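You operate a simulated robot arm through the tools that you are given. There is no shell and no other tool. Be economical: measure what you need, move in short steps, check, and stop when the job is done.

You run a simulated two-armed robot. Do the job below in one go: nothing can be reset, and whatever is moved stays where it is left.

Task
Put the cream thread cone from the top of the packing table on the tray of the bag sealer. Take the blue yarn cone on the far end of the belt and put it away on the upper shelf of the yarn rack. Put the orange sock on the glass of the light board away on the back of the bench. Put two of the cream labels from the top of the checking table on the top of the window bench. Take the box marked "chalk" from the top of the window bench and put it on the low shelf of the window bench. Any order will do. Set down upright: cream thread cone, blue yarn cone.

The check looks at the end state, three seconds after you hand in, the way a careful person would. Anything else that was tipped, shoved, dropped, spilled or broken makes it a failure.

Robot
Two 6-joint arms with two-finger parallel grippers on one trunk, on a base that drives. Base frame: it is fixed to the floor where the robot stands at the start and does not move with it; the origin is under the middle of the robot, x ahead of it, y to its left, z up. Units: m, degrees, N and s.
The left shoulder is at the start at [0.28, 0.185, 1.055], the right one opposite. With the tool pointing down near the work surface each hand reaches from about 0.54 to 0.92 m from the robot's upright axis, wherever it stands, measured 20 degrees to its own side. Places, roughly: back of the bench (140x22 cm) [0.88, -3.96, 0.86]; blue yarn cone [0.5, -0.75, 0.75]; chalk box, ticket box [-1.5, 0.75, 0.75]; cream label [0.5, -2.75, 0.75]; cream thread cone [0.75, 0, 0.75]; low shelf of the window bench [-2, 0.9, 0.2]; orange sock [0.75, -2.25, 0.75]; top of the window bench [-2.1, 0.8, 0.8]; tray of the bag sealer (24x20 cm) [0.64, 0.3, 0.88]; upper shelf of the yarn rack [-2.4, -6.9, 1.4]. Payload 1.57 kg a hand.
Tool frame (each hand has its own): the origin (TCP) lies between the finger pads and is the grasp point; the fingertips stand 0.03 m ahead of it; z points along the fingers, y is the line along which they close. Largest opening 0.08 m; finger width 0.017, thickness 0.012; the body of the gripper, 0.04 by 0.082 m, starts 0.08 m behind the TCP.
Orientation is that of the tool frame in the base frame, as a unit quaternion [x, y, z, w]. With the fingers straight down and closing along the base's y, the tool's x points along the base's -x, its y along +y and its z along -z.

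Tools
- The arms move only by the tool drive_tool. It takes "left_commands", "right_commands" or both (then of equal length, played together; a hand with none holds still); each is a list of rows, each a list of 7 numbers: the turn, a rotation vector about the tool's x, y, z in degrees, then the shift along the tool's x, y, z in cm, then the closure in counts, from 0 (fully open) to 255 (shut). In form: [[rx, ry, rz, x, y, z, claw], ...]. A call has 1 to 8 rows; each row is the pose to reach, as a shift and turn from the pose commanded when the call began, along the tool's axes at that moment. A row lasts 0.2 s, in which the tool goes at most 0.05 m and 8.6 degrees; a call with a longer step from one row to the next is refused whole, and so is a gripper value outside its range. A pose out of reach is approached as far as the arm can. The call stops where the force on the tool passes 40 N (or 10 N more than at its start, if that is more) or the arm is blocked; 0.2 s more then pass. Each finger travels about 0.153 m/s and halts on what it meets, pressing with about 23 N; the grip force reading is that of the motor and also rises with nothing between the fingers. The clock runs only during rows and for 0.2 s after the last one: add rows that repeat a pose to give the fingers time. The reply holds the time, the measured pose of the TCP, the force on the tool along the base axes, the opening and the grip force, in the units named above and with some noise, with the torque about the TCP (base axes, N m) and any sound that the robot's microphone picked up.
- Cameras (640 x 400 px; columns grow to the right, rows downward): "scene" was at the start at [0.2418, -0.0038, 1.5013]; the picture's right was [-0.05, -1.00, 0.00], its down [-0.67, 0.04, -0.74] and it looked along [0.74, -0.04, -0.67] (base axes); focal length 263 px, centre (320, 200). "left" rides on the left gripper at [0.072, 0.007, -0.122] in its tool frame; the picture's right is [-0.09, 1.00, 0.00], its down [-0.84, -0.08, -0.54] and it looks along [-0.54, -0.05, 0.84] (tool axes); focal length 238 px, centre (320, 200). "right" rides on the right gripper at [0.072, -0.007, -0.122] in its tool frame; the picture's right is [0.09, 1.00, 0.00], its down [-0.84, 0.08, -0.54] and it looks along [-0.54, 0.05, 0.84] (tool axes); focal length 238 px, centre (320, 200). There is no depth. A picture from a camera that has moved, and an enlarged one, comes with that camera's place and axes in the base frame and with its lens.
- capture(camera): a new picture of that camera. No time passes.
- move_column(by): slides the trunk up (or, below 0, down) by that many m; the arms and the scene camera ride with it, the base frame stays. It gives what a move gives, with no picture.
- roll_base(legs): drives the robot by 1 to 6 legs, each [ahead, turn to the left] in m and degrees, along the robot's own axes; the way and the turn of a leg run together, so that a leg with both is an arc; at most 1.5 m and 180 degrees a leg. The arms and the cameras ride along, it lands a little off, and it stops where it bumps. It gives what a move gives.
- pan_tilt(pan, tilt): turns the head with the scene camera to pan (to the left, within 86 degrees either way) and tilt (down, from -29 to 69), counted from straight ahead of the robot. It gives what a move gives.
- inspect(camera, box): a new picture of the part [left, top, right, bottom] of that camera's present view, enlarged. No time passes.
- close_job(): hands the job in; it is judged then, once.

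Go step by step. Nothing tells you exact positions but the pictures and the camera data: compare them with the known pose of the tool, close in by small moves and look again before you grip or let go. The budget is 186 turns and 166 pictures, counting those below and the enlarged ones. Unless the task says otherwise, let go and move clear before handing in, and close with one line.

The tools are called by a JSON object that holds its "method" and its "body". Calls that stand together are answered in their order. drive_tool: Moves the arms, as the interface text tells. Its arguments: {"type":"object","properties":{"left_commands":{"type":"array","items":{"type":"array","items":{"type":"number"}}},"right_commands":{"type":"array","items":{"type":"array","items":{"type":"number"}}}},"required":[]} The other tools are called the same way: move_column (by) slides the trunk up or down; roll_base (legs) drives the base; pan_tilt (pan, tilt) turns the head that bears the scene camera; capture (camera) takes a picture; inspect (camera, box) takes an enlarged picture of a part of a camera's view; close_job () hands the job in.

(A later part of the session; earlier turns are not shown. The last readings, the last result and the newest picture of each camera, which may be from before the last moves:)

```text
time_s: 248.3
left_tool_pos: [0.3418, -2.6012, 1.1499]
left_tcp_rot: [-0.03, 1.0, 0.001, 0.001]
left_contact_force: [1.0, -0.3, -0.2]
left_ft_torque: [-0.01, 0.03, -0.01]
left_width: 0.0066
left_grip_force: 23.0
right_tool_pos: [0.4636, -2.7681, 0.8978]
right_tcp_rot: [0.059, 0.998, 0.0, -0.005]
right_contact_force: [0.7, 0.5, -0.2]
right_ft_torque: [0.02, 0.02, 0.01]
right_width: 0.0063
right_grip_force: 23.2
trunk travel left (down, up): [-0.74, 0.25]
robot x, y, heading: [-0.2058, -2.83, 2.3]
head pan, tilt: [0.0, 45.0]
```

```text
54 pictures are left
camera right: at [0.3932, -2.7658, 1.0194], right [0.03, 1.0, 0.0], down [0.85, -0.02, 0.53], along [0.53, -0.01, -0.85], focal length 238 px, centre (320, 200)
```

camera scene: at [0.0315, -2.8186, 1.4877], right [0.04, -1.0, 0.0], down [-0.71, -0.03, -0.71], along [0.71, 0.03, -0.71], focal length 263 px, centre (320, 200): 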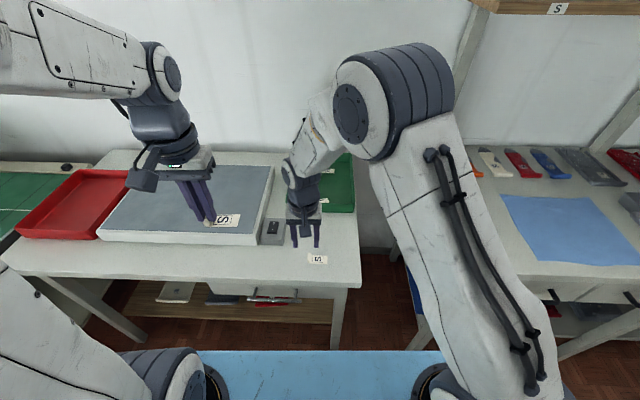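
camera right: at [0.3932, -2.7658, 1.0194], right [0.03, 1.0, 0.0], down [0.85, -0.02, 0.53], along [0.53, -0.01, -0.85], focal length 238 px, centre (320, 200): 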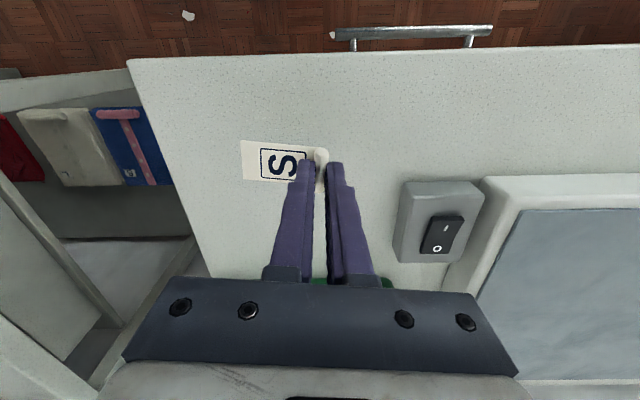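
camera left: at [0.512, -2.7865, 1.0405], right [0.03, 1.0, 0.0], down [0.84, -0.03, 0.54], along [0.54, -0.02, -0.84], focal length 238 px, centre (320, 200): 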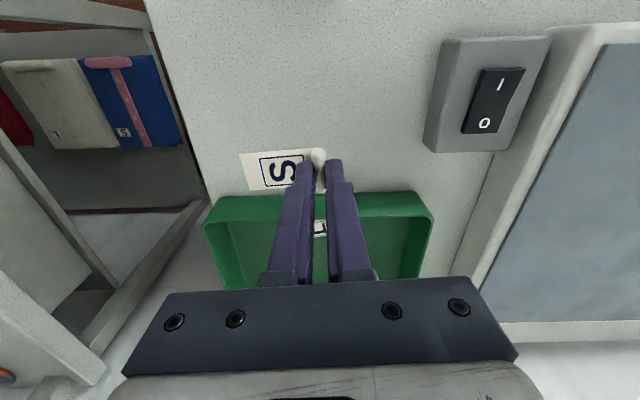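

Both labels are held. I'll fold the right hand back and drive up the corridor toward the window bench, then look.

{"method": "drive_tool", "body": {"right_commands": [[0, 0, 0, 0, 0, -4, 255], [0, 0, -2, 1, -3, -7, 255], [0, 0, -4, 2.5, -6.5, -10, 255], [0, 0, -6, 4, -10, -13, 255], [0, 0, -8, 5.5, -14, -16, 255], [0, 0, -9, 7, -18, -19, 255], [0, 0, -9, 8.5, -22, -22, 255], [0, 0, -9, 10, -26, -24.5, 255]]}}

{"method": "roll_base", "body": {"legs": [[0, 87.8], [1.3, 0], [1.2, 0]]}}

{"method": "pan_tilt", "body": {"pan": 55, "tilt": 20}}

{"method": "capture", "body": {"camera": "scene"}}

{"method": "pan_tilt", "body": {"pan": 15, "tilt": 20}}

{"method": "capture", "body": {"camera": "scene"}}

```text
refused: row 5 steps farther than a row can; nothing moved
```

```text
time_s: 264.1
left_tool_pos: [-0.3686, 0.2033, 1.1514]
left_tcp_rot: [-0.705, 0.709, 0.001, 0.0]
left_contact_force: [0.0, -0.4, -0.2]
left_ft_torque: [0.0, 0.0, -0.02]
left_width: 0.0064
left_grip_force: 23.4
right_tool_pos: [-0.1959, 0.3147, 0.898]
right_tcp_rot: [-0.64, 0.769, -0.003, -0.002]
right_contact_force: [-0.4, 0.0, -0.2]
right_ft_torque: [0.0, 0.0, 0.01]
right_width: 0.0065
right_grip_force: 23.2
trunk travel left (down, up): [-0.74, 0.25]
robot x, y, heading: [-0.1768, -0.3586, 88.5]
head pan, tilt: [0.0, 45.0]
```

```text
time_s: 265.4
left_tool_pos: [-0.3697, 0.2029, 1.1511]
left_tcp_rot: [-0.705, 0.709, -0.001, 0.0]
left_contact_force: [0.5, 0.0, 0.5]
left_ft_torque: [-0.01, -0.03, 0.0]
left_width: 0.0065
left_grip_force: 23.5
right_tool_pos: [-0.1951, 0.3161, 0.8962]
right_tcp_rot: [-0.639, 0.769, -0.004, -0.002]
right_contact_force: [-0.5, 1.1, 0.1]
right_ft_torque: [0.01, 0.0, 0.02]
right_width: 0.0063
right_grip_force: 23.1
trunk travel left (down, up): [-0.74, 0.25]
robot x, y, heading: [-0.1764, -0.3576, 88.9]
head pan, tilt: [55.0, 20.0]
```

```text
53 pictures are left
camera scene: at [-0.2498, -0.1447, 1.5263], right [0.59, 0.8, 0.0], down [0.28, -0.2, -0.94], along [-0.76, 0.56, -0.34], focal length 263 px, centre (320, 200)
```

scene: 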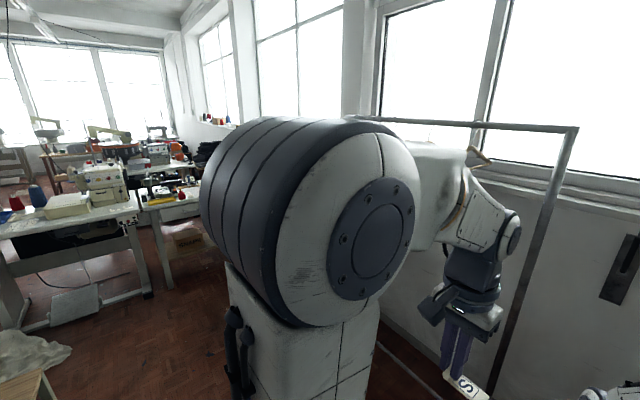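

```text
time_s: 266.5
left_tool_pos: [-0.3696, 0.2027, 1.152]
left_tcp_rot: [-0.705, 0.71, 0.0, 0.0]
left_contact_force: [-0.9, 0.4, 0.1]
left_ft_torque: [0.01, 0.0, -0.03]
left_width: 0.0065
left_grip_force: 23.1
right_tool_pos: [-0.1968, 0.3144, 0.8971]
right_tcp_rot: [-0.639, 0.769, -0.003, -0.003]
right_contact_force: [0.4, -0.5, -0.5]
right_ft_torque: [0.0, 0.02, -0.02]
right_width: 0.0066
right_grip_force: 22.8
trunk travel left (down, up): [-0.74, 0.25]
robot x, y, heading: [-0.1796, -0.3597, 88.6]
head pan, tilt: [15.0, 20.0]
```

```text
52 pictures are left
camera scene: at [-0.1969, -0.1095, 1.5263], right [0.97, 0.24, 0.0], down [0.08, -0.33, -0.94], along [-0.22, 0.91, -0.34], focal length 263 px, centre (320, 200)
```

scene: 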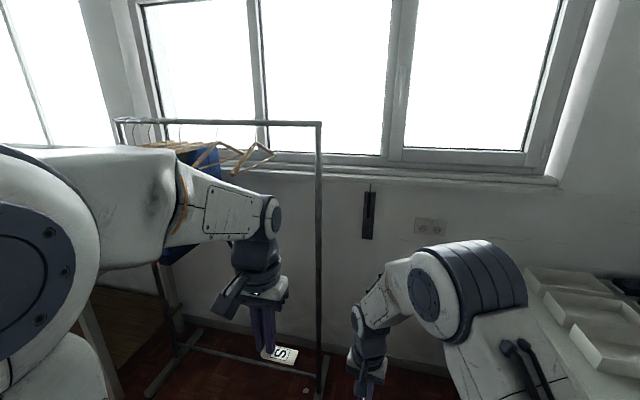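

The arm fold was refused for step size but the drive went on; forces stayed at zero, so nothing was touched. I'll fold the right hand properly now.

{"method": "drive_tool", "body": {"right_commands": [[0, 0, 0, 0, 0, -4, 255], [0, 0, -2, 1.5, -2.8, -7, 255], [0, 0, -4, 3, -6, -10, 255], [0, 0, -6, 4.5, -9.2, -13, 255], [0, 0, -8, 6, -12.6, -16, 255], [0, 0, -9, 7.5, -16, -19, 255], [0, 0, -9, 9, -19.4, -22, 255], [0, 0, -9, 11, -22.8, -24.5, 255]]}}

{"method": "roll_base", "body": {"legs": [[0.2, 0], [0, 91]]}}

{"method": "pan_tilt", "body": {"pan": 0, "tilt": 25}}

{"method": "capture", "body": {"camera": "scene"}}

```text
time_s: 268.3
left_tool_pos: [-0.3691, 0.2021, 1.1492]
left_tcp_rot: [-0.704, 0.71, 0.0, 0.0]
left_contact_force: [0.4, 0.3, -0.2]
left_ft_torque: [-0.04, 0.04, 0.02]
left_width: 0.0063
left_grip_force: 23.2
right_tool_pos: [0.0113, 0.1689, 1.1454]
right_tcp_rot: [-0.698, 0.716, -0.004, -0.004]
right_contact_force: [0.1, 0.2, 0.6]
right_ft_torque: [-0.03, 0.04, 0.0]
right_width: 0.0062
right_grip_force: 22.7
trunk travel left (down, up): [-0.74, 0.25]
robot x, y, heading: [-0.1779, -0.3625, 88.7]
head pan, tilt: [15.0, 20.0]
```

```text
time_s: 273.7
left_tool_pos: [-0.7359, -0.3515, 1.1508]
left_tcp_rot: [1.0, -0.004, 0.0, 0.0]
left_contact_force: [-0.1, 0.3, -0.5]
left_ft_torque: [0.01, 0.01, 0.0]
left_width: 0.0063
left_grip_force: 22.8
right_tool_pos: [-0.7023, 0.0291, 1.1445]
right_tcp_rot: [1.0, -0.012, 0.004, 0.0]
right_contact_force: [-0.1, 0.3, -0.3]
right_ft_torque: [-0.02, 0.01, 0.01]
right_width: 0.0062
right_grip_force: 22.8
trunk travel left (down, up): [-0.74, 0.25]
robot x, y, heading: [-0.1733, -0.1563, 178.5]
head pan, tilt: [15.0, 20.0]
```

```text
time_s: 274.4
left_tool_pos: [-0.7372, -0.351, 1.1501]
left_tcp_rot: [1.0, -0.004, 0.0, 0.0]
left_contact_force: [0.3, 0.0, 0.3]
left_ft_torque: [-0.01, 0.01, 0.02]
left_width: 0.0064
left_grip_force: 23.1
right_tool_pos: [-0.7021, 0.0297, 1.145]
right_tcp_rot: [1.0, -0.013, 0.004, 0.0]
right_contact_force: [0.0, -0.2, 0.1]
right_ft_torque: [0.01, 0.0, -0.01]
right_width: 0.0069
right_grip_force: 22.9
trunk travel left (down, up): [-0.74, 0.25]
robot x, y, heading: [-0.1741, -0.1576, 178.7]
head pan, tilt: [0.0, 25.0]
```

```text
51 pictures are left
camera scene: at [-0.4263, -0.1526, 1.5182], right [0.02, 1.0, 0.0], down [0.42, -0.01, -0.91], along [-0.91, 0.02, -0.42], focal length 263 px, centre (320, 200)
```

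scene: 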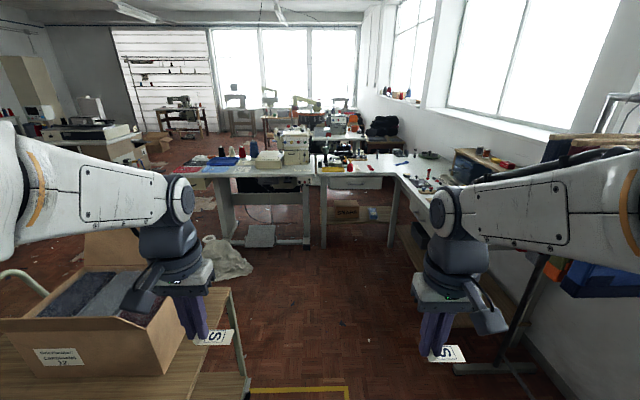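

The window bench runs along the window on the right. I'll drive west to about x −1.85 and turn to face it.

{"method": "roll_base", "body": {"legs": [[1.45, 0], [0.2, 0], [0, -88.6]]}}

{"method": "pan_tilt", "body": {"pan": 0, "tilt": 38}}

{"method": "capture", "body": {"camera": "scene"}}

```text
time_s: 286.5
left_tool_pos: [-2.0013, 0.4276, 1.1501]
left_tcp_rot: [0.713, -0.701, 0.0, 0.0]
left_contact_force: [0.1, 0.3, -0.2]
left_ft_torque: [0.02, -0.01, 0.0]
left_width: 0.0065
left_grip_force: 23.0
right_tool_pos: [-1.6204, 0.4034, 1.1451]
right_tcp_rot: [-0.706, 0.708, -0.002, -0.003]
right_contact_force: [-0.2, -0.6, 0.8]
right_ft_torque: [-0.02, 0.02, -0.07]
right_width: 0.0065
right_grip_force: 22.7
trunk travel left (down, up): [-0.74, 0.25]
robot x, y, heading: [-1.7973, -0.1285, 89.8]
head pan, tilt: [0.0, 25.0]
```

```text
time_s: 287.2
left_tool_pos: [-2.0, 0.4282, 1.1509]
left_tcp_rot: [0.713, -0.701, 0.0, 0.0]
left_contact_force: [0.7, 0.7, 0.3]
left_ft_torque: [0.0, 0.0, -0.03]
left_width: 0.0062
left_grip_force: 22.6
right_tool_pos: [-1.6192, 0.4028, 1.1442]
right_tcp_rot: [-0.707, 0.708, -0.003, -0.002]
right_contact_force: [0.4, 0.0, -0.5]
right_ft_torque: [0.06, -0.03, -0.02]
right_width: 0.0065
right_grip_force: 23.2
trunk travel left (down, up): [-0.74, 0.25]
robot x, y, heading: [-1.7974, -0.1308, 89.9]
head pan, tilt: [0.0, 38.0]
```

```text
50 pictures are left
camera scene: at [-1.7969, 0.1165, 1.4979], right [1.0, 0.0, 0.0], down [0.0, -0.62, -0.79], along [0.0, 0.79, -0.62], focal length 263 px, centre (320, 200)
```

scene: 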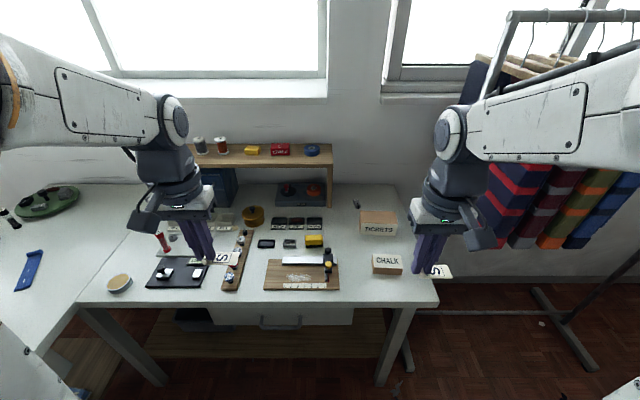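

The bench is right in front: the CHALK and TICKETS boxes at right, various tools, and a wooden low shelf under the top. I'll enlarge it.

{"method": "inspect", "body": {"camera": "scene", "box": [240, 180, 460, 320]}}

{"method": "inspect", "body": {"camera": "scene", "box": [60, 180, 280, 400]}}

```text
2.86 times, centred on (350, 250) of scene
camera zoom: at [-1.7969, 0.1165, 1.4979], right [1.0, 0.0, 0.0], down [0.0, -0.62, -0.79], along [0.0, 0.79, -0.62], focal length 752 px, centre (234, 57)
```

zoom: 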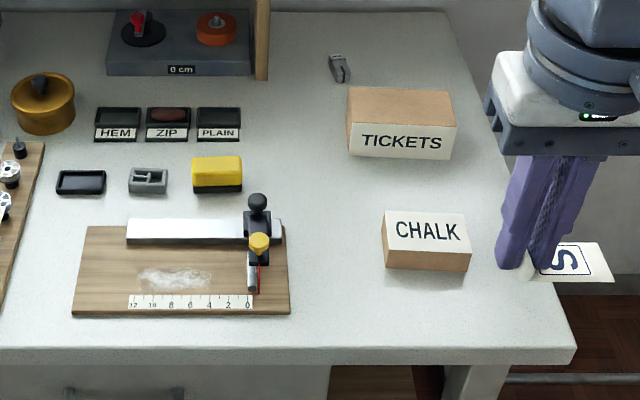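

```text
1.82 times, centred on (170, 290) of scene
camera zoom: at [-1.7969, 0.1165, 1.4979], right [1.0, 0.0, 0.0], down [0.0, -0.62, -0.79], along [0.0, 0.79, -0.62], focal length 479 px, centre (593, 36)
```

zoom: 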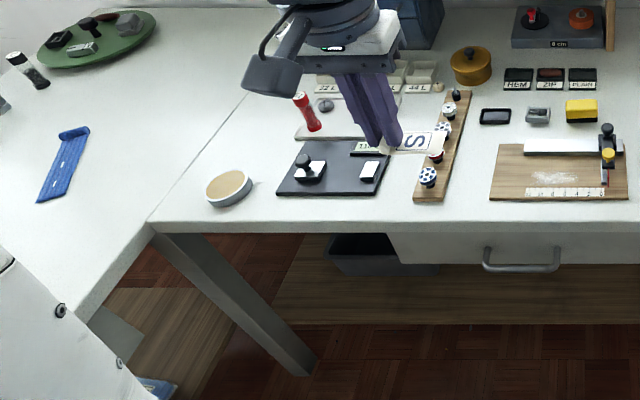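

Table z≈0.80, and there's a free strip between the ruler board and the boxes (x −1.72 to −1.64). I'll lay the right-hand label there first.

{"method": "drive_tool", "body": {"right_commands": [[0, 0, 0, -4, 1.6, 0, 255], [0, 0, 0, -8, 3.2, 0, 255], [0, 0, 0, -12, 4.8, 0, 255], [0, 0, 0, -16, 6.4, 0, 255], [0, 0, 0, -19.7, 8.2, 0, 255], [0, 0, 0, -19.7, 8.2, 4.8, 255], [0, 0, 0, -19.7, 8.2, 9.6, 255], [0, 0, 0, -19.7, 8.2, 14.4, 255]]}}

{"method": "drive_tool", "body": {"right_commands": [[0, 0, 0, 0, 0, 4.5, 255], [0, 0, 0, 0, 0, 9, 255], [0, 0, 0, 0, 0, 11.5, 255]]}}

{"method": "capture", "body": {"camera": "right"}}

{"method": "inspect", "body": {"camera": "scene", "box": [290, 180, 450, 310]}}

```text
time_s: 289.1
left_tool_pos: [-2.0018, 0.4271, 1.1499]
left_tcp_rot: [0.713, -0.701, 0.001, 0.0]
left_contact_force: [-0.6, -1.1, 0.0]
left_ft_torque: [0.05, 0.0, 0.0]
left_width: 0.0061
left_grip_force: 22.9
right_tool_pos: [-1.7018, 0.6013, 0.999]
right_tcp_rot: [-0.706, 0.708, -0.004, -0.002]
right_contact_force: [-0.4, 0.5, 0.0]
right_ft_torque: [0.02, -0.01, 0.0]
right_width: 0.0064
right_grip_force: 22.8
trunk travel left (down, up): [-0.74, 0.25]
robot x, y, heading: [-1.7938, -0.1293, 90.0]
head pan, tilt: [0.0, 38.0]
```

```text
time_s: 289.9
left_tool_pos: [-2.0001, 0.4278, 1.1512]
left_tcp_rot: [0.713, -0.701, 0.0, 0.0]
left_contact_force: [0.2, -0.2, -0.4]
left_ft_torque: [-0.02, -0.03, -0.02]
left_width: 0.0063
left_grip_force: 23.2
right_tool_pos: [-1.7013, 0.5978, 0.8843]
right_tcp_rot: [-0.707, 0.708, -0.003, -0.003]
right_contact_force: [0.9, 0.6, 0.7]
right_ft_torque: [0.0, -0.01, 0.02]
right_width: 0.0064
right_grip_force: 23.0
trunk travel left (down, up): [-0.74, 0.25]
robot x, y, heading: [-1.7944, -0.1302, 89.9]
head pan, tilt: [0.0, 38.0]
```

```text
47 pictures are left
camera right: at [-1.6956, 0.5277, 1.0059], right [-1.0, -0.09, 0.0], down [-0.08, 0.84, 0.53], along [-0.05, 0.53, -0.85], focal length 238 px, centre (320, 200)
```

right: 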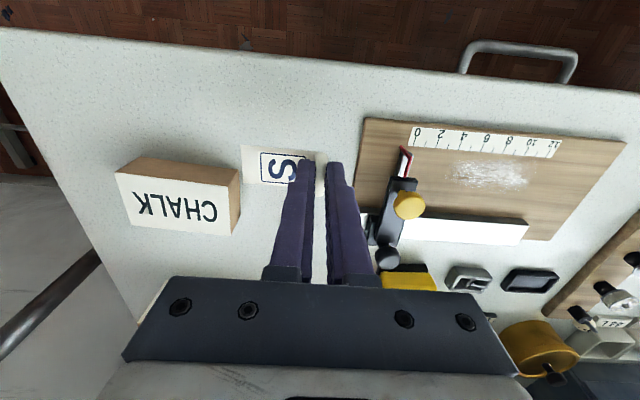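

```text
3.08 times, centred on (370, 245) of scene
camera zoom: at [-1.797, 0.1166, 1.4979], right [1.0, 0.0, 0.0], down [0.0, -0.62, -0.79], along [0.0, 0.79, -0.62], focal length 810 px, centre (166, 62)
```

zoom: 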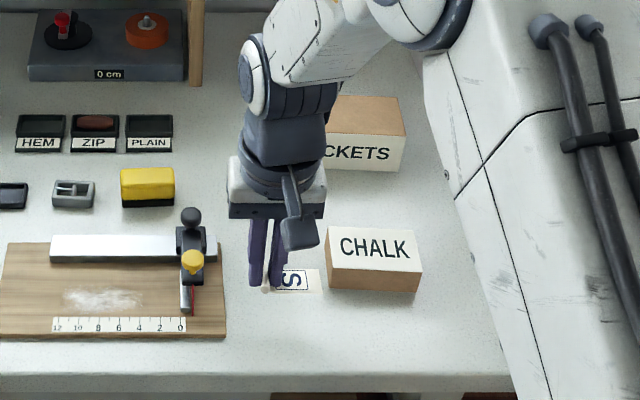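

The label would end close to the chalk box, so I'll move it 3 cm toward me and then lower it to the bench.

{"method": "drive_tool", "body": {"right_commands": [[0, 0, 0, 3.2, 0.4, 0, 255], [0, 0, 0, 3.2, 0.4, 3, 255], [0, 0, 0, 3.2, 0.4, 4, 255], [0, 0, 0, 3.2, 0.4, 4.4, 255], [0, 0, 0, 3.2, 0.4, 4.7, 255]]}}

{"method": "inspect", "body": {"camera": "right", "box": [200, 80, 400, 220]}}

```text
time_s: 291.1
left_tool_pos: [-1.9995, 0.4281, 1.1501]
left_tcp_rot: [0.714, -0.701, 0.0, -0.001]
left_contact_force: [-0.1, -0.3, -0.3]
left_ft_torque: [-0.03, 0.02, -0.01]
left_width: 0.0063
left_grip_force: 23.3
right_tool_pos: [-1.7052, 0.5672, 0.8375]
right_tcp_rot: [-0.707, 0.708, -0.004, -0.003]
right_contact_force: [-0.4, 0.4, -0.3]
right_ft_torque: [-0.03, 0.01, 0.05]
right_width: 0.0064
right_grip_force: 22.7
trunk travel left (down, up): [-0.74, 0.25]
robot x, y, heading: [-1.7932, -0.1344, 90.4]
head pan, tilt: [0.0, 38.0]
```

```text
2.86 times, centred on (300, 150) of right
camera zoom: at [-1.6997, 0.4958, 0.9588], right [-1.0, -0.09, 0.0], down [-0.08, 0.84, 0.53], along [-0.05, 0.53, -0.85], focal length 681 px, centre (377, 343)
```

zoom: 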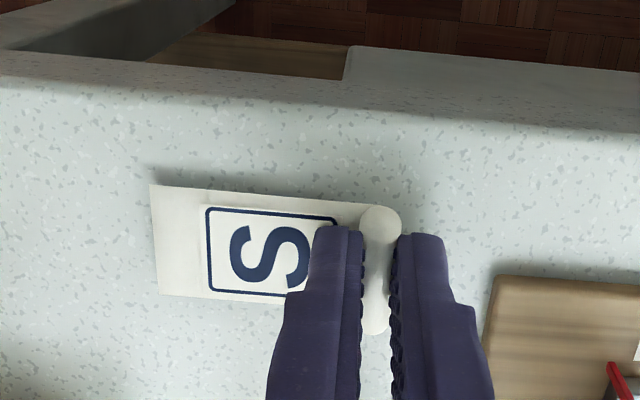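

It's nearly down and well placed. I'll lower a touch more, open, and rise.

{"method": "drive_tool", "body": {"right_commands": [[0, 0, 0, 0, 0, 0.2, 255], [0, 0, 0, 0, 0, 0.35, 255], [0, 0, 0, 0, 0, 0.35, 190], [0, 0, 0, 0, 0, 0.35, 190], [0, 0, 0, 0, 0, -2, 190], [0, 0, 0, 0, 0, -6, 190], [0, 0, 0, 0, 0, -10, 150]]}}

{"method": "capture", "body": {"camera": "right"}}

```text
time_s: 292.6
left_tool_pos: [-2.0014, 0.4284, 1.1506]
left_tcp_rot: [0.713, -0.701, -0.001, 0.0]
left_contact_force: [-0.2, 0.2, 0.2]
left_ft_torque: [-0.01, 0.01, 0.02]
left_width: 0.0065
left_grip_force: 23.0
right_tool_pos: [-1.7056, 0.564, 0.9395]
right_tcp_rot: [-0.707, 0.708, -0.004, -0.004]
right_contact_force: [-0.2, 0.6, -0.3]
right_ft_torque: [0.0, 0.0, -0.01]
right_width: 0.0329
right_grip_force: 0.0
trunk travel left (down, up): [-0.74, 0.25]
robot x, y, heading: [-1.7963, -0.1347, 90.0]
head pan, tilt: [0.0, 38.0]
```

```text
44 pictures are left
camera right: at [-1.6993, 0.4941, 1.0611], right [-1.0, -0.09, 0.0], down [-0.08, 0.84, 0.53], along [-0.05, 0.53, -0.85], focal length 238 px, centre (320, 200)
```

right: 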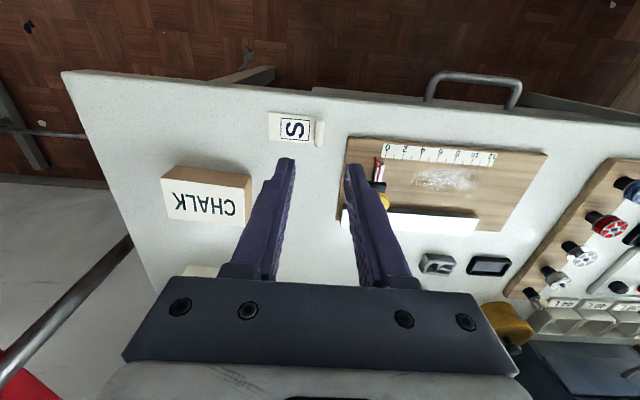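

The first label lies flat. Next is the chalk box, centred at about (−1.585, 0.648), 10 × 5 × 4 cm and turned about 3.5°. I'll turn the right hand to grip across its 5 cm depth.

{"method": "drive_tool", "body": {"right_commands": [[0, 0, 8.5, -1, -1.5, -2, 60], [0, 0, 17, -2.1, -3, -4, 0], [0, 0, 25.5, -3.1, -4.5, -6, 0], [0, 0, 34, -4.2, -6, -6, 0], [0, 0, 42.5, -5.2, -7.5, -6, 0], [0, 0, 51, -6.3, -9, -6, 0], [0, 0, 59.5, -7.3, -10.5, -6, 0], [0, 0, 68, -8.4, -12.1, -6, 0]]}}

{"method": "drive_tool", "body": {"right_commands": [[0, 0, 8.5, 0, 0, 0, 0], [0, 0, 17, 0, 0, 0, 0], [0, 0, 25.5, 0, 0, 0, 0]]}}

{"method": "capture", "body": {"camera": "right"}}

{"method": "inspect", "body": {"camera": "scene", "box": [290, 180, 450, 310]}}

```text
time_s: 294.4
left_tool_pos: [-2.0008, 0.4278, 1.1506]
left_tcp_rot: [0.713, -0.701, 0.0, 0.001]
left_contact_force: [-0.7, -0.1, 0.9]
left_ft_torque: [-0.01, 0.01, -0.02]
left_width: 0.0064
left_grip_force: 23.0
right_tool_pos: [-1.583, 0.6499, 0.9962]
right_tcp_rot: [-0.187, 0.982, -0.005, 0.0]
right_contact_force: [-0.3, -0.5, -0.8]
right_ft_torque: [-0.04, 0.03, 0.01]
right_width: 0.0801
right_grip_force: 0.1
trunk travel left (down, up): [-0.74, 0.25]
robot x, y, heading: [-1.8001, -0.13, 90.1]
head pan, tilt: [0.0, 38.0]
```

```text
time_s: 295.2
left_tool_pos: [-2.0022, 0.4296, 1.1511]
left_tcp_rot: [0.713, -0.701, 0.001, 0.0]
left_contact_force: [0.3, -0.4, -0.4]
left_ft_torque: [-0.01, 0.03, -0.01]
left_width: 0.0063
left_grip_force: 22.9
right_tool_pos: [-1.5847, 0.6516, 0.9964]
right_tcp_rot: [0.032, 0.999, -0.005, 0.0]
right_contact_force: [0.6, 0.7, 0.3]
right_ft_torque: [0.01, -0.02, 0.04]
right_width: 0.08
right_grip_force: 0.0
trunk travel left (down, up): [-0.74, 0.25]
robot x, y, heading: [-1.7962, -0.1282, 90.0]
head pan, tilt: [0.0, 38.0]
```

```text
43 pictures are left
camera right: at [-1.6574, 0.6498, 1.1176], right [-0.03, 1.0, -0.01], down [0.84, 0.03, 0.54], along [0.54, 0.01, -0.84], focal length 238 px, centre (320, 200)
```

right: 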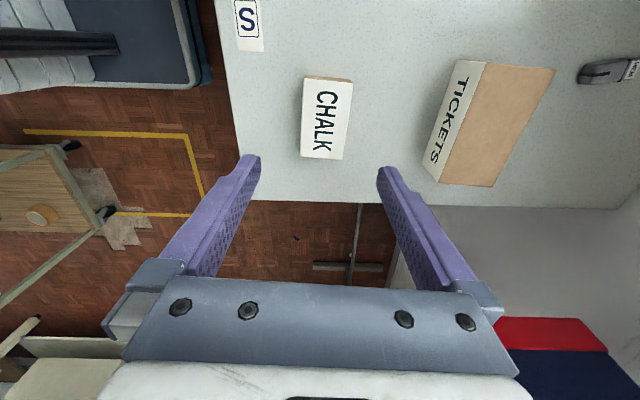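

```text
3.08 times, centred on (370, 245) of scene
camera zoom: at [-1.7969, 0.1165, 1.4979], right [1.0, 0.0, 0.0], down [0.0, -0.62, -0.79], along [0.0, 0.79, -0.62], focal length 810 px, centre (166, 62)
```

zoom: 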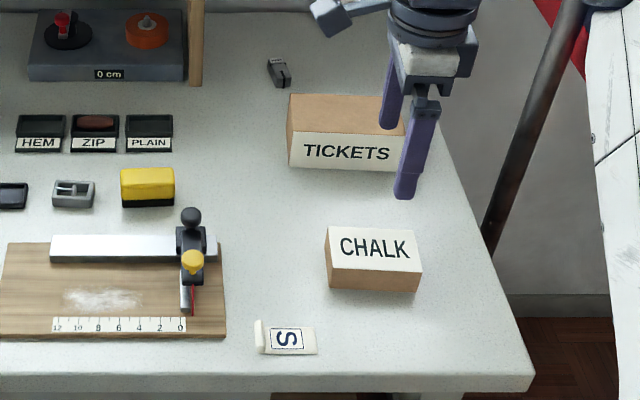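

The box needs +1 cm in y and 4.5° more turn. I'll apply that, descend, and grip it.

{"method": "drive_tool", "body": {"right_commands": [[0, 0, 4.5, 0.4, 1, 3, 0], [0, 0, 4.5, 0.4, 1, 7.5, 0], [0, 0, 4.5, 0.4, 1, 12, 0]]}}

{"method": "capture", "body": {"camera": "right"}}

```text
time_s: 296.1
left_tool_pos: [-2.0019, 0.4278, 1.1504]
left_tcp_rot: [0.713, -0.701, 0.0, 0.0]
left_contact_force: [0.7, -1.0, 0.0]
left_ft_torque: [0.0, 0.01, 0.0]
left_width: 0.0068
left_grip_force: 22.5
right_tool_pos: [-1.5866, 0.662, 0.8776]
right_tcp_rot: [0.071, 0.997, -0.004, -0.001]
right_contact_force: [0.2, 1.3, 0.9]
right_ft_torque: [0.0, 0.02, 0.04]
right_width: 0.08
right_grip_force: 0.0
trunk travel left (down, up): [-0.74, 0.25]
robot x, y, heading: [-1.7975, -0.1314, 89.8]
head pan, tilt: [0.0, 38.0]
```

```text
41 pictures are left
camera right: at [-1.6593, 0.6675, 0.9991], right [0.05, 1.0, -0.01], down [0.84, -0.04, 0.54], along [0.54, -0.03, -0.84], focal length 238 px, centre (320, 200)
```

right: 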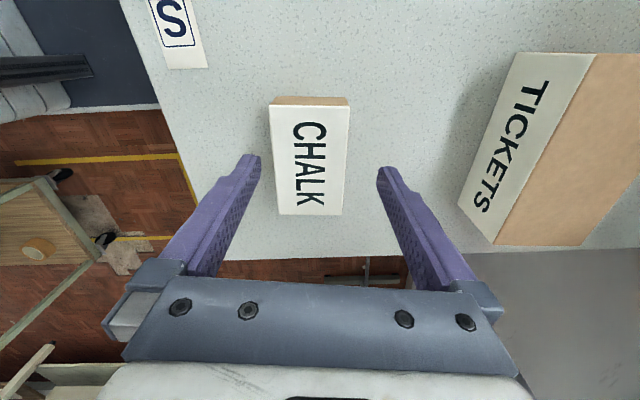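

Well aligned; I'll correct −0.6 cm, go down, and close.

{"method": "drive_tool", "body": {"right_commands": [[0, 0, 0, 0.2, -0.6, 2, 0], [0, 0, 0, 0.2, -0.6, 4, 0], [0, 0, 0, 0.2, -0.6, 4, 255], [0, 0, 0, 0.2, -0.6, 4, 255], [0, 0, 0, 0.2, -0.6, 4, 255], [0, 0, 0, 0.2, -0.6, 3, 255], [0, 0, 0, 0.2, -0.6, 0, 255], [0, 0, 0, 0.2, -0.6, -4, 255]]}}

{"method": "capture", "body": {"camera": "right"}}

```text
time_s: 297.9
left_tool_pos: [-2.0001, 0.4277, 1.1508]
left_tcp_rot: [0.713, -0.701, 0.0, 0.0]
left_contact_force: [-0.5, 0.4, 0.5]
left_ft_torque: [-0.02, -0.02, 0.0]
left_width: 0.0065
left_grip_force: 23.1
right_tool_pos: [-1.592, 0.6543, 0.916]
right_tcp_rot: [0.07, 0.998, -0.005, 0.0]
right_contact_force: [-0.2, 0.0, -0.3]
right_ft_torque: [0.0, 0.02, 0.04]
right_width: 0.0553
right_grip_force: 22.9
trunk travel left (down, up): [-0.74, 0.25]
robot x, y, heading: [-1.7949, -0.134, 90.0]
head pan, tilt: [0.0, 38.0]
```

```text
40 pictures are left
camera right: at [-1.6651, 0.6593, 1.038], right [0.05, 1.0, -0.01], down [0.84, -0.04, 0.54], along [0.54, -0.03, -0.84], focal length 238 px, centre (320, 200)
```

right: 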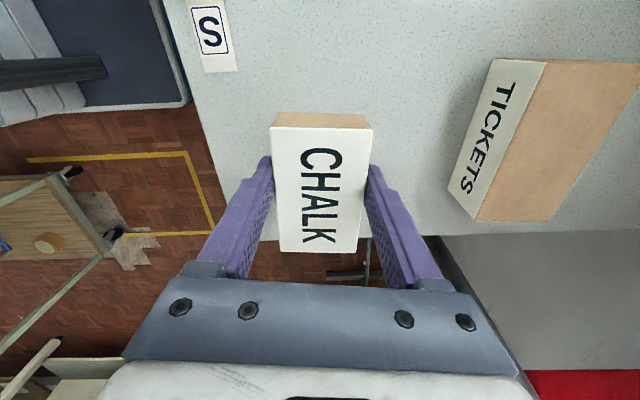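

The chalk box is held. I'll swing it clear to the right, then bring the left hand over to lay down the second label.

{"method": "drive_tool", "body": {"right_commands": [[0, 0, 0, 0, 0, -4, 255], [0, 0, 0, -1.5, -2.5, -7, 255], [0, 0, 0, -3, -5, -10, 255], [0, 0, 0, -5, -8, -13, 255], [0, 0, 0, -7, -11, -16, 255], [0, 0, 0, -9.5, -14.5, -18, 255], [0, 0, 0, -11.7, -18.5, -20, 255]]}}

{"method": "drive_tool", "body": {"left_commands": [[0, 0, 0, -2.8, -3.95, 0, 255], [0, 0, 0, -5.6, -7.9, 0, 255], [0, 0, 0, -8.4, -11.85, 0, 255], [0, 0, 0, -11.2, -15.8, 0, 255], [0, 0, 0, -14, -19.75, 0, 255], [0, 0, 0, -16.8, -23.7, 0, 255], [0, 0, 0, -19.6, -27.65, 0, 255], [0, 0, 0, -22.5, -31.6, 0, 255]]}}

{"method": "drive_tool", "body": {"left_commands": [[0, 0, 0, 0, 0, 4.8, 255], [0, 0, 0, 0, 0, 9.6, 255], [0, 0, 0, 0, 0, 14.4, 255], [0, 0, 0, 0, 0, 19.2, 255], [0, 0, 0, 0, 0, 24, 255], [0, 0, 0, 0, 0, 27, 255]]}}

{"method": "capture", "body": {"camera": "left"}}

{"method": "capture", "body": {"camera": "scene"}}

```text
time_s: 299.4
left_tool_pos: [-2.0006, 0.4281, 1.15]
left_tcp_rot: [0.713, -0.701, 0.0, 0.0]
left_contact_force: [-0.8, -0.2, 0.7]
left_ft_torque: [-0.02, -0.02, 0.0]
left_width: 0.0066
left_grip_force: 23.1
right_tool_pos: [-1.5014, 0.4574, 1.1182]
right_tcp_rot: [0.069, 0.998, -0.005, 0.0]
right_contact_force: [0.0, 0.1, -0.6]
right_ft_torque: [0.0, 0.02, 0.01]
right_width: 0.0551
right_grip_force: 23.4
trunk travel left (down, up): [-0.74, 0.25]
robot x, y, heading: [-1.795, -0.1301, 90.2]
head pan, tilt: [0.0, 38.0]
```

```text
time_s: 301.2
left_tool_pos: [-1.6923, 0.6512, 1.1471]
left_tcp_rot: [0.714, -0.701, 0.0, 0.001]
left_contact_force: [-0.7, -0.1, 1.4]
left_ft_torque: [0.02, -0.01, 0.0]
left_width: 0.0064
left_grip_force: 23.0
left hand out of reach, approached as far as the arm can: row 8
right_tool_pos: [-1.5024, 0.4564, 1.1184]
right_tcp_rot: [0.071, 0.997, -0.004, 0.001]
right_contact_force: [0.2, -0.4, -1.1]
right_ft_torque: [0.05, -0.04, -0.01]
right_width: 0.0551
right_grip_force: 22.8
trunk travel left (down, up): [-0.74, 0.25]
robot x, y, heading: [-1.7957, -0.1321, 90.0]
head pan, tilt: [0.0, 38.0]
```

```text
time_s: 302.6
left_tool_pos: [-1.6924, 0.6513, 0.8774]
left_tcp_rot: [0.713, -0.701, 0.0, 0.001]
left_contact_force: [-0.8, 0.9, -0.3]
left_ft_torque: [-0.03, 0.02, -0.01]
left_width: 0.0066
left_grip_force: 23.3
right_tool_pos: [-1.5007, 0.4565, 1.1171]
right_tcp_rot: [0.071, 0.997, -0.005, 0.0]
right_contact_force: [0.1, 0.4, -0.9]
right_ft_torque: [0.01, -0.02, 0.06]
right_width: 0.0547
right_grip_force: 23.0
trunk travel left (down, up): [-0.74, 0.25]
robot x, y, heading: [-1.7997, -0.1332, 89.8]
head pan, tilt: [0.0, 38.0]
```

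```text
39 pictures are left
camera left: at [-1.699, 0.5774, 0.9989], right [-1.0, 0.07, 0.0], down [0.06, 0.84, 0.54], along [0.04, 0.54, -0.84], focal length 238 px, centre (320, 200)
```

left: 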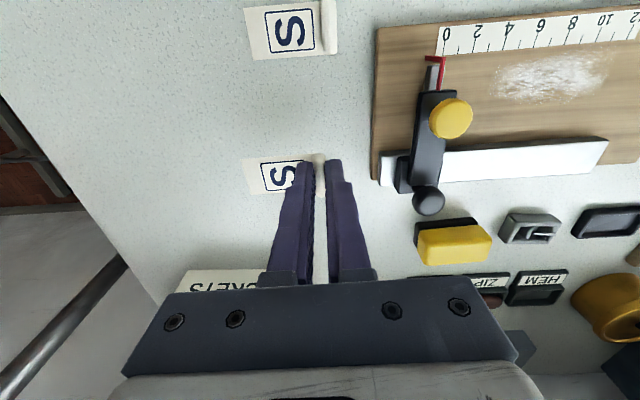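

```text
38 pictures are left
camera scene: at [-1.7968, 0.1165, 1.4979], right [1.0, 0.0, 0.0], down [0.0, -0.62, -0.79], along [0.0, 0.79, -0.62], focal length 263 px, centre (320, 200)
```

scene: 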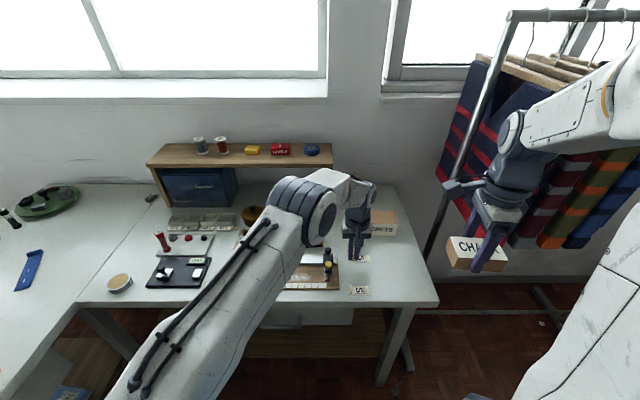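

The second label's spot is clear. I'll lower it, release, and rise.

{"method": "drive_tool", "body": {"left_commands": [[0, 0, 0, 0, 0, 2.5, 255], [0, 0, 0, 0, 0, 3.8, 255], [0, 0, 0, 0, 0, 4.3, 255], [0, 0, 0, 0, 0, 4.3, 190], [0, 0, 0, 0, 0, 4.3, 190], [0, 0, 0, 0, 0, 2, 190], [0, 0, 0, 0, 0, -2.5, 190], [0, 0, 0, 0, 0, -7, 190]]}}

{"method": "capture", "body": {"camera": "left"}}

```text
time_s: 304.4
left_tool_pos: [-1.6933, 0.6546, 0.9479]
left_tcp_rot: [0.714, -0.7, 0.0, 0.0]
left_contact_force: [0.7, 0.5, -0.5]
left_ft_torque: [0.01, 0.03, -0.01]
left_width: 0.0206
left_grip_force: 0.0
right_tool_pos: [-1.5014, 0.457, 1.1175]
right_tcp_rot: [0.071, 0.997, -0.004, 0.0]
right_contact_force: [-0.3, 0.0, -1.0]
right_ft_torque: [-0.02, 0.01, 0.0]
right_width: 0.0548
right_grip_force: 23.0
trunk travel left (down, up): [-0.74, 0.25]
robot x, y, heading: [-1.7935, -0.1312, 90.1]
head pan, tilt: [0.0, 38.0]
```

```text
37 pictures are left
camera left: at [-1.7004, 0.5811, 1.0703], right [-1.0, 0.08, 0.0], down [0.06, 0.84, 0.54], along [0.04, 0.54, -0.84], focal length 238 px, centre (320, 200)
```

left: 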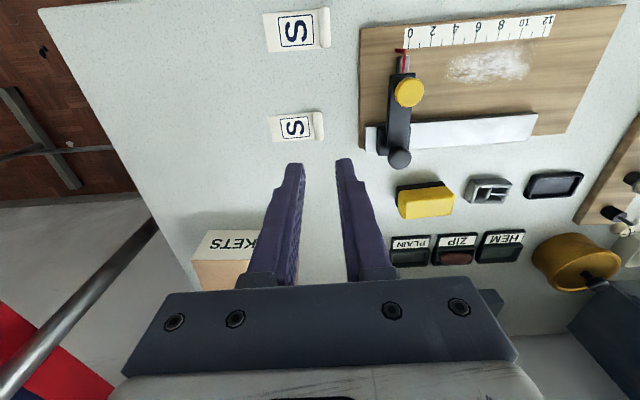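

Both labels lie on the bench top. I'll retract the left hand and check the space beside and behind me before backing up for the low shelf.

{"method": "drive_tool", "body": {"left_commands": [[0, 0, 0, 0, 0, -4.8, 150], [0, 0, 0, 0, 0, -9.6, 60], [0, 0, 0, 2.8, 3.95, -10, 0], [0, 0, 0, 5.6, 7.9, -10, 0], [0, 0, 0, 8.4, 11.85, -10, 0], [0, 0, 0, 11.2, 15.8, -10, 0], [0, 0, 0, 14, 19.75, -10, 0], [0, 0, 0, 16.8, 23.7, -10, 0]]}}

{"method": "drive_tool", "body": {"left_commands": [[0, 0, 0, 2.8, 3, 0, 0], [0, 0, 0, 5, 5, 0, 0]]}}

{"method": "pan_tilt", "body": {"pan": -84, "tilt": 40}}

{"method": "capture", "body": {"camera": "scene"}}

```text
time_s: 306.2
left_tool_pos: [-1.9273, 0.4784, 1.0466]
left_tcp_rot: [0.713, -0.701, 0.0, 0.001]
left_contact_force: [0.2, 0.1, 0.7]
left_ft_torque: [0.01, 0.02, 0.02]
left_width: 0.0799
left_grip_force: 0.1
right_tool_pos: [-1.5009, 0.4587, 1.1184]
right_tcp_rot: [0.071, 0.997, -0.004, -0.001]
right_contact_force: [-0.2, -1.5, -0.8]
right_ft_torque: [-0.02, 0.03, 0.0]
right_width: 0.0545
right_grip_force: 23.2
trunk travel left (down, up): [-0.74, 0.25]
robot x, y, heading: [-1.7948, -0.1303, 90.1]
head pan, tilt: [0.0, 38.0]
```

```text
time_s: 306.9
left_tool_pos: [-1.9764, 0.4337, 1.0471]
left_tcp_rot: [0.713, -0.701, 0.0, 0.001]
left_contact_force: [-0.8, -0.1, 0.7]
left_ft_torque: [0.0, 0.05, 0.03]
left_width: 0.0799
left_grip_force: 0.0
right_tool_pos: [-1.5008, 0.4573, 1.1174]
right_tcp_rot: [0.07, 0.998, -0.004, 0.0]
right_contact_force: [-0.7, 0.6, -0.8]
right_ft_torque: [0.0, 0.02, 0.0]
right_width: 0.0544
right_grip_force: 22.9
trunk travel left (down, up): [-0.74, 0.25]
robot x, y, heading: [-1.797, -0.1313, 90.0]
head pan, tilt: [0.0, 38.0]
```

```text
time_s: 308.4
left_tool_pos: [-1.9757, 0.4323, 1.049]
left_tcp_rot: [0.713, -0.701, 0.0, 0.0]
left_contact_force: [-0.4, -0.4, 0.6]
left_ft_torque: [-0.04, 0.0, 0.0]
left_width: 0.08
left_grip_force: 0.0
right_tool_pos: [-1.5017, 0.4579, 1.1176]
right_tcp_rot: [0.071, 0.997, -0.004, 0.0]
right_contact_force: [0.5, 0.0, -0.6]
right_ft_torque: [-0.02, 0.0, 0.02]
right_width: 0.0543
right_grip_force: 23.2
trunk travel left (down, up): [-0.74, 0.25]
robot x, y, heading: [-1.7979, -0.1334, 90.2]
head pan, tilt: [-84.0, 40.0]
```

```text
36 pictures are left
camera scene: at [-1.7123, 0.0391, 1.4949], right [0.11, -0.99, 0.0], down [-0.64, -0.07, -0.77], along [0.76, 0.08, -0.64], focal length 263 px, centre (320, 200)
```

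scene: 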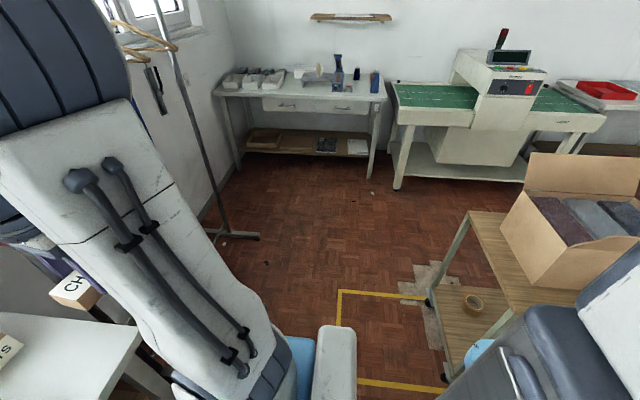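

There's room behind me. I'll back up 0.3 m, lower the trunk, and look under the bench.

{"method": "roll_base", "body": {"legs": [[-0.3, 0]]}}

{"method": "move_column", "body": {"by": -0.37}}

{"method": "move_column", "body": {"by": -0.36}}

{"method": "pan_tilt", "body": {"pan": 0, "tilt": 20}}

{"method": "capture", "body": {"camera": "scene"}}

```text
time_s: 310.5
left_tool_pos: [-1.976, 0.1356, 1.047]
left_tcp_rot: [0.713, -0.701, 0.0, 0.0]
left_contact_force: [0.7, -0.8, -0.7]
left_ft_torque: [0.0, 0.04, 0.02]
left_width: 0.0802
left_grip_force: 0.0
right_tool_pos: [-1.5011, 0.1608, 1.1172]
right_tcp_rot: [0.071, 0.997, -0.006, 0.0]
right_contact_force: [-0.8, -0.1, -1.1]
right_ft_torque: [0.0, 0.03, -0.02]
right_width: 0.0544
right_grip_force: 23.7
trunk travel left (down, up): [-0.74, 0.25]
robot x, y, heading: [-1.7918, -0.4266, 89.9]
head pan, tilt: [-84.0, 40.0]
```

```text
time_s: 314.0
left_tool_pos: [-1.9746, 0.136, 0.6777]
left_tcp_rot: [0.713, -0.701, 0.0, 0.0]
left_contact_force: [-0.8, -0.2, 0.1]
left_ft_torque: [-0.01, 0.04, 0.0]
left_width: 0.0798
left_grip_force: 0.1
right_tool_pos: [-1.5027, 0.1599, 0.7473]
right_tcp_rot: [0.07, 0.998, -0.005, 0.0]
right_contact_force: [-0.5, -0.1, -0.8]
right_ft_torque: [-0.01, 0.02, -0.01]
right_width: 0.0546
right_grip_force: 22.9
trunk travel left (down, up): [-0.37, 0.62]
robot x, y, heading: [-1.7927, -0.429, 90.2]
head pan, tilt: [-84.0, 40.0]
```

```text
time_s: 317.5
left_tool_pos: [-1.976, 0.1352, 0.3174]
left_tcp_rot: [0.713, -0.701, 0.0, 0.0]
left_contact_force: [0.5, -0.2, 0.1]
left_ft_torque: [0.02, -0.01, 0.02]
left_width: 0.0799
left_grip_force: 0.2
right_tool_pos: [-1.5022, 0.16, 0.3884]
right_tcp_rot: [0.071, 0.997, -0.004, 0.0]
right_contact_force: [-0.4, -0.3, -0.3]
right_ft_torque: [0.02, 0.01, 0.01]
right_width: 0.0541
right_grip_force: 23.5
trunk travel left (down, up): [-0.01, 0.98]
robot x, y, heading: [-1.7915, -0.4283, 90.1]
head pan, tilt: [-84.0, 40.0]
```

```text
time_s: 319.1
left_tool_pos: [-1.9753, 0.1358, 0.3179]
left_tcp_rot: [0.713, -0.701, 0.0, 0.0]
left_contact_force: [0.3, 0.4, -0.2]
left_ft_torque: [-0.01, 0.02, 0.03]
left_width: 0.0802
left_grip_force: 0.0
right_tool_pos: [-1.5021, 0.1596, 0.3881]
right_tcp_rot: [0.071, 0.997, -0.004, 0.001]
right_contact_force: [0.7, -0.3, -1.7]
right_ft_torque: [0.0, 0.02, 0.02]
right_width: 0.0542
right_grip_force: 23.4
trunk travel left (down, up): [-0.01, 0.98]
robot x, y, heading: [-1.7969, -0.4262, 90.0]
head pan, tilt: [0.0, 20.0]
```

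```text
35 pictures are left
camera scene: at [-1.7968, -0.174, 0.7963], right [1.0, 0.0, 0.0], down [0.0, -0.34, -0.94], along [0.0, 0.94, -0.34], focal length 263 px, centre (320, 200)
```

scene: 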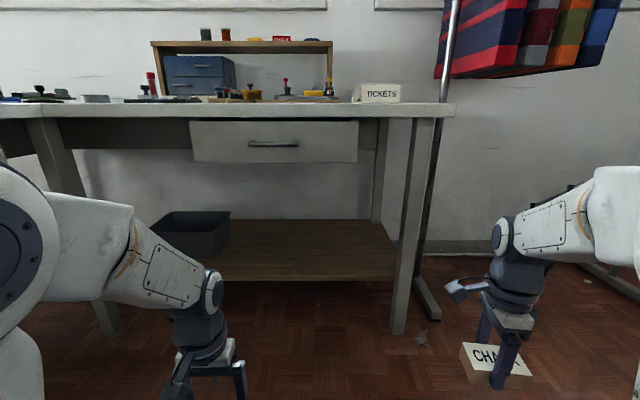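

The low shelf is at z≈0.25, front edge y≈0.60, free right of the bin. The drawer bottom is at about 0.65 and the right leg near x −1.52. I'll stretch the right arm out low at x≈−1.635 first, still in front of the bench.

{"method": "drive_tool", "body": {"right_commands": [[0, 0, 0, 2.4, 3.9, 0, 255], [0, 0, 0, 4.9, 7.8, 0, 255], [0, 0, 0, 7.4, 11.7, 0, 255], [0, 0, 0, 9.9, 15.6, 1, 255], [0, 0, 0, 12.4, 19.5, 2.2, 255], [0, 0, 0, 14.9, 23.4, 3.6, 255], [0, 0, 0, 17.3, 27.2, 5, 255]]}}

{"method": "capture", "body": {"camera": "scene"}}

{"method": "capture", "body": {"camera": "right"}}

```text
time_s: 320.7
left_tool_pos: [-1.9741, 0.1358, 0.3181]
left_tcp_rot: [0.714, -0.7, 0.001, 0.0]
left_contact_force: [0.2, -0.2, -0.3]
left_ft_torque: [0.02, -0.05, -0.01]
left_width: 0.0798
left_grip_force: 0.1
right_tool_pos: [-1.6309, 0.4542, 0.3378]
right_tcp_rot: [0.071, 0.997, -0.004, 0.0]
right_contact_force: [-0.2, -0.4, 1.7]
right_ft_torque: [0.0, 0.03, -0.01]
right_width: 0.0542
right_grip_force: 23.2
trunk travel left (down, up): [-0.01, 0.98]
robot x, y, heading: [-1.7928, -0.4271, 90.0]
head pan, tilt: [0.0, 20.0]
```

```text
34 pictures are left
camera scene: at [-1.7969, -0.1745, 0.7968], right [1.0, 0.0, 0.0], down [0.0, -0.34, -0.94], along [0.0, 0.94, -0.34], focal length 263 px, centre (320, 200)
```

scene: 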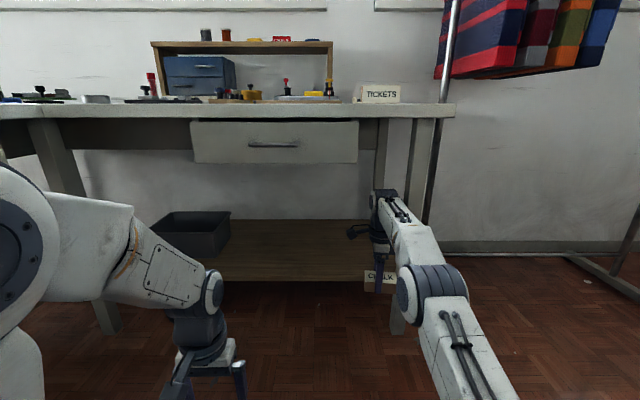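

```text
33 pictures are left
camera right: at [-1.7041, 0.459, 0.4599], right [0.05, 1.0, -0.01], down [0.84, -0.04, 0.54], along [0.54, -0.03, -0.84], focal length 238 px, centre (320, 200)
```

right: 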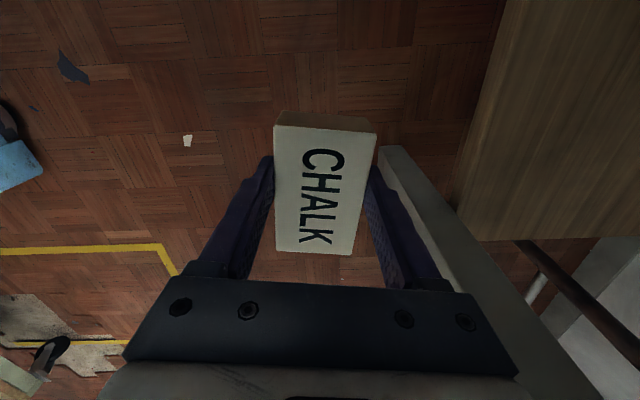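

The arm lies flat and low, with plenty of clearance below the drawer. I'll drive 0.22 m forward to bring the box over the shelf.

{"method": "roll_base", "body": {"legs": [[0.22, 0]]}}

{"method": "capture", "body": {"camera": "right"}}

{"method": "capture", "body": {"camera": "scene"}}

```text
time_s: 322.4
left_tool_pos: [-1.9762, 0.3555, 0.3183]
left_tcp_rot: [0.714, -0.7, 0.0, 0.0]
left_contact_force: [-0.3, 0.4, 1.2]
left_ft_torque: [0.01, -0.02, 0.0]
left_width: 0.08
left_grip_force: 0.0
right_tool_pos: [-1.6312, 0.6744, 0.3362]
right_tcp_rot: [0.071, 0.997, -0.005, 0.0]
right_contact_force: [0.3, 0.1, -2.1]
right_ft_torque: [0.01, 0.04, -0.01]
right_width: 0.0542
right_grip_force: 22.3
trunk travel left (down, up): [-0.01, 0.98]
robot x, y, heading: [-1.7956, -0.2084, 90.0]
head pan, tilt: [0.0, 20.0]
```

```text
32 pictures are left
camera right: at [-1.7038, 0.6795, 0.4571], right [0.05, 1.0, -0.01], down [0.84, -0.04, 0.54], along [0.54, -0.03, -0.84], focal length 238 px, centre (320, 200)
```

right: 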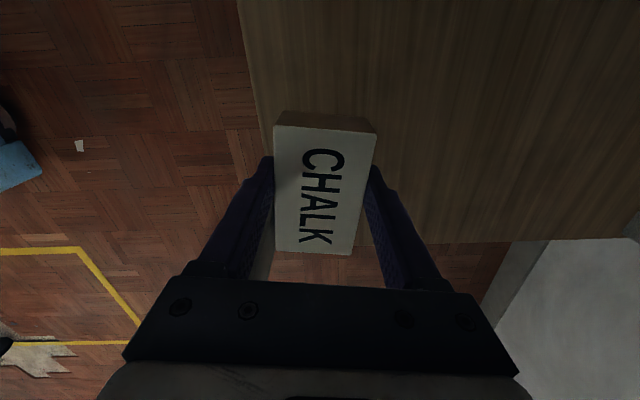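

```text
31 pictures are left
camera scene: at [-1.7969, 0.0459, 0.7963], right [1.0, 0.0, 0.0], down [0.0, -0.34, -0.94], along [0.0, 0.94, -0.34], focal length 263 px, centre (320, 200)
```

scene: 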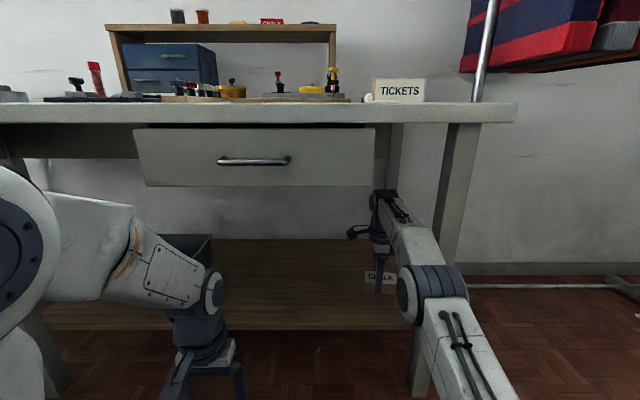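

The box is over the shelf (front edge y≈0.615, shelf z≈0.22). I'll push 2 cm further in and lower carefully.

{"method": "drive_tool", "body": {"right_commands": [[0, 0, 0, 0.2, 1, 2, 255], [0, 0, 0, 0.3, 2, 4.5, 255], [0, 0, 0, 0.3, 2, 6, 255], [0, 0, 0, 0.3, 2, 6.5, 255], [0, 0, 0, 0.3, 2, 7, 255]]}}

{"method": "inspect", "body": {"camera": "scene", "box": [320, 180, 480, 340]}}

```text
time_s: 323.6
left_tool_pos: [-1.9749, 0.355, 0.3183]
left_tcp_rot: [0.713, -0.701, 0.0, -0.001]
left_contact_force: [0.0, -0.4, 0.0]
left_ft_torque: [0.0, -0.03, 0.0]
left_width: 0.0801
left_grip_force: 0.0
right_tool_pos: [-1.631, 0.6887, 0.2641]
right_tcp_rot: [0.071, 0.997, -0.004, -0.001]
right_contact_force: [0.0, 0.8, -0.5]
right_ft_torque: [-0.04, 0.03, -0.01]
right_width: 0.0544
right_grip_force: 23.0
right hand out of reach, approached as far as the arm can: row 1, 2, 3, 4, 5
trunk travel left (down, up): [-0.01, 0.98]
robot x, y, heading: [-1.7959, -0.211, 90.0]
head pan, tilt: [0.0, 20.0]
```

```text
2.50 times, centred on (400, 260) of scene
camera zoom: at [-1.7969, 0.0459, 0.7963], right [1.0, 0.0, 0.0], down [0.0, -0.34, -0.94], along [0.0, 0.94, -0.34], focal length 658 px, centre (120, 50)
```

zoom: 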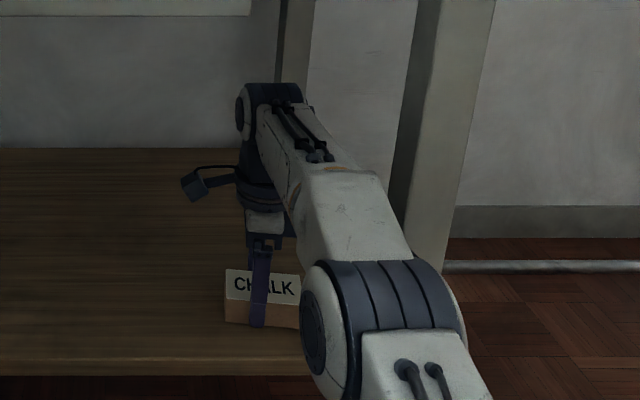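

Just above the shelf now. I'll creep down until contact.

{"method": "drive_tool", "body": {"right_commands": [[0, 0, 0, 0, 0, 0.4, 255], [0, 0, 0, 0, 0, 0.8, 255], [0, 0, 0, 0, 0, 1.1, 255], [0, 0, 0, 0, 0, 1.4, 255]]}}

```text
time_s: 324.6
left_tool_pos: [-1.9758, 0.3546, 0.3189]
left_tcp_rot: [0.714, -0.7, 0.0, 0.0]
left_contact_force: [-0.9, 0.0, 0.5]
left_ft_torque: [-0.01, 0.01, -0.01]
left_width: 0.0802
left_grip_force: 0.0
right_tool_pos: [-1.631, 0.6894, 0.2551]
right_tcp_rot: [0.07, 0.998, -0.001, 0.0]
right_contact_force: [-2.0, -5.8, 34.5]
right_ft_torque: [-0.12, -0.03, 0.02]
right_width: 0.0543
right_grip_force: 23.0
trunk travel left (down, up): [-0.01, 0.98]
robot x, y, heading: [-1.7954, -0.2087, 90.2]
head pan, tilt: [0.0, 20.0]
```

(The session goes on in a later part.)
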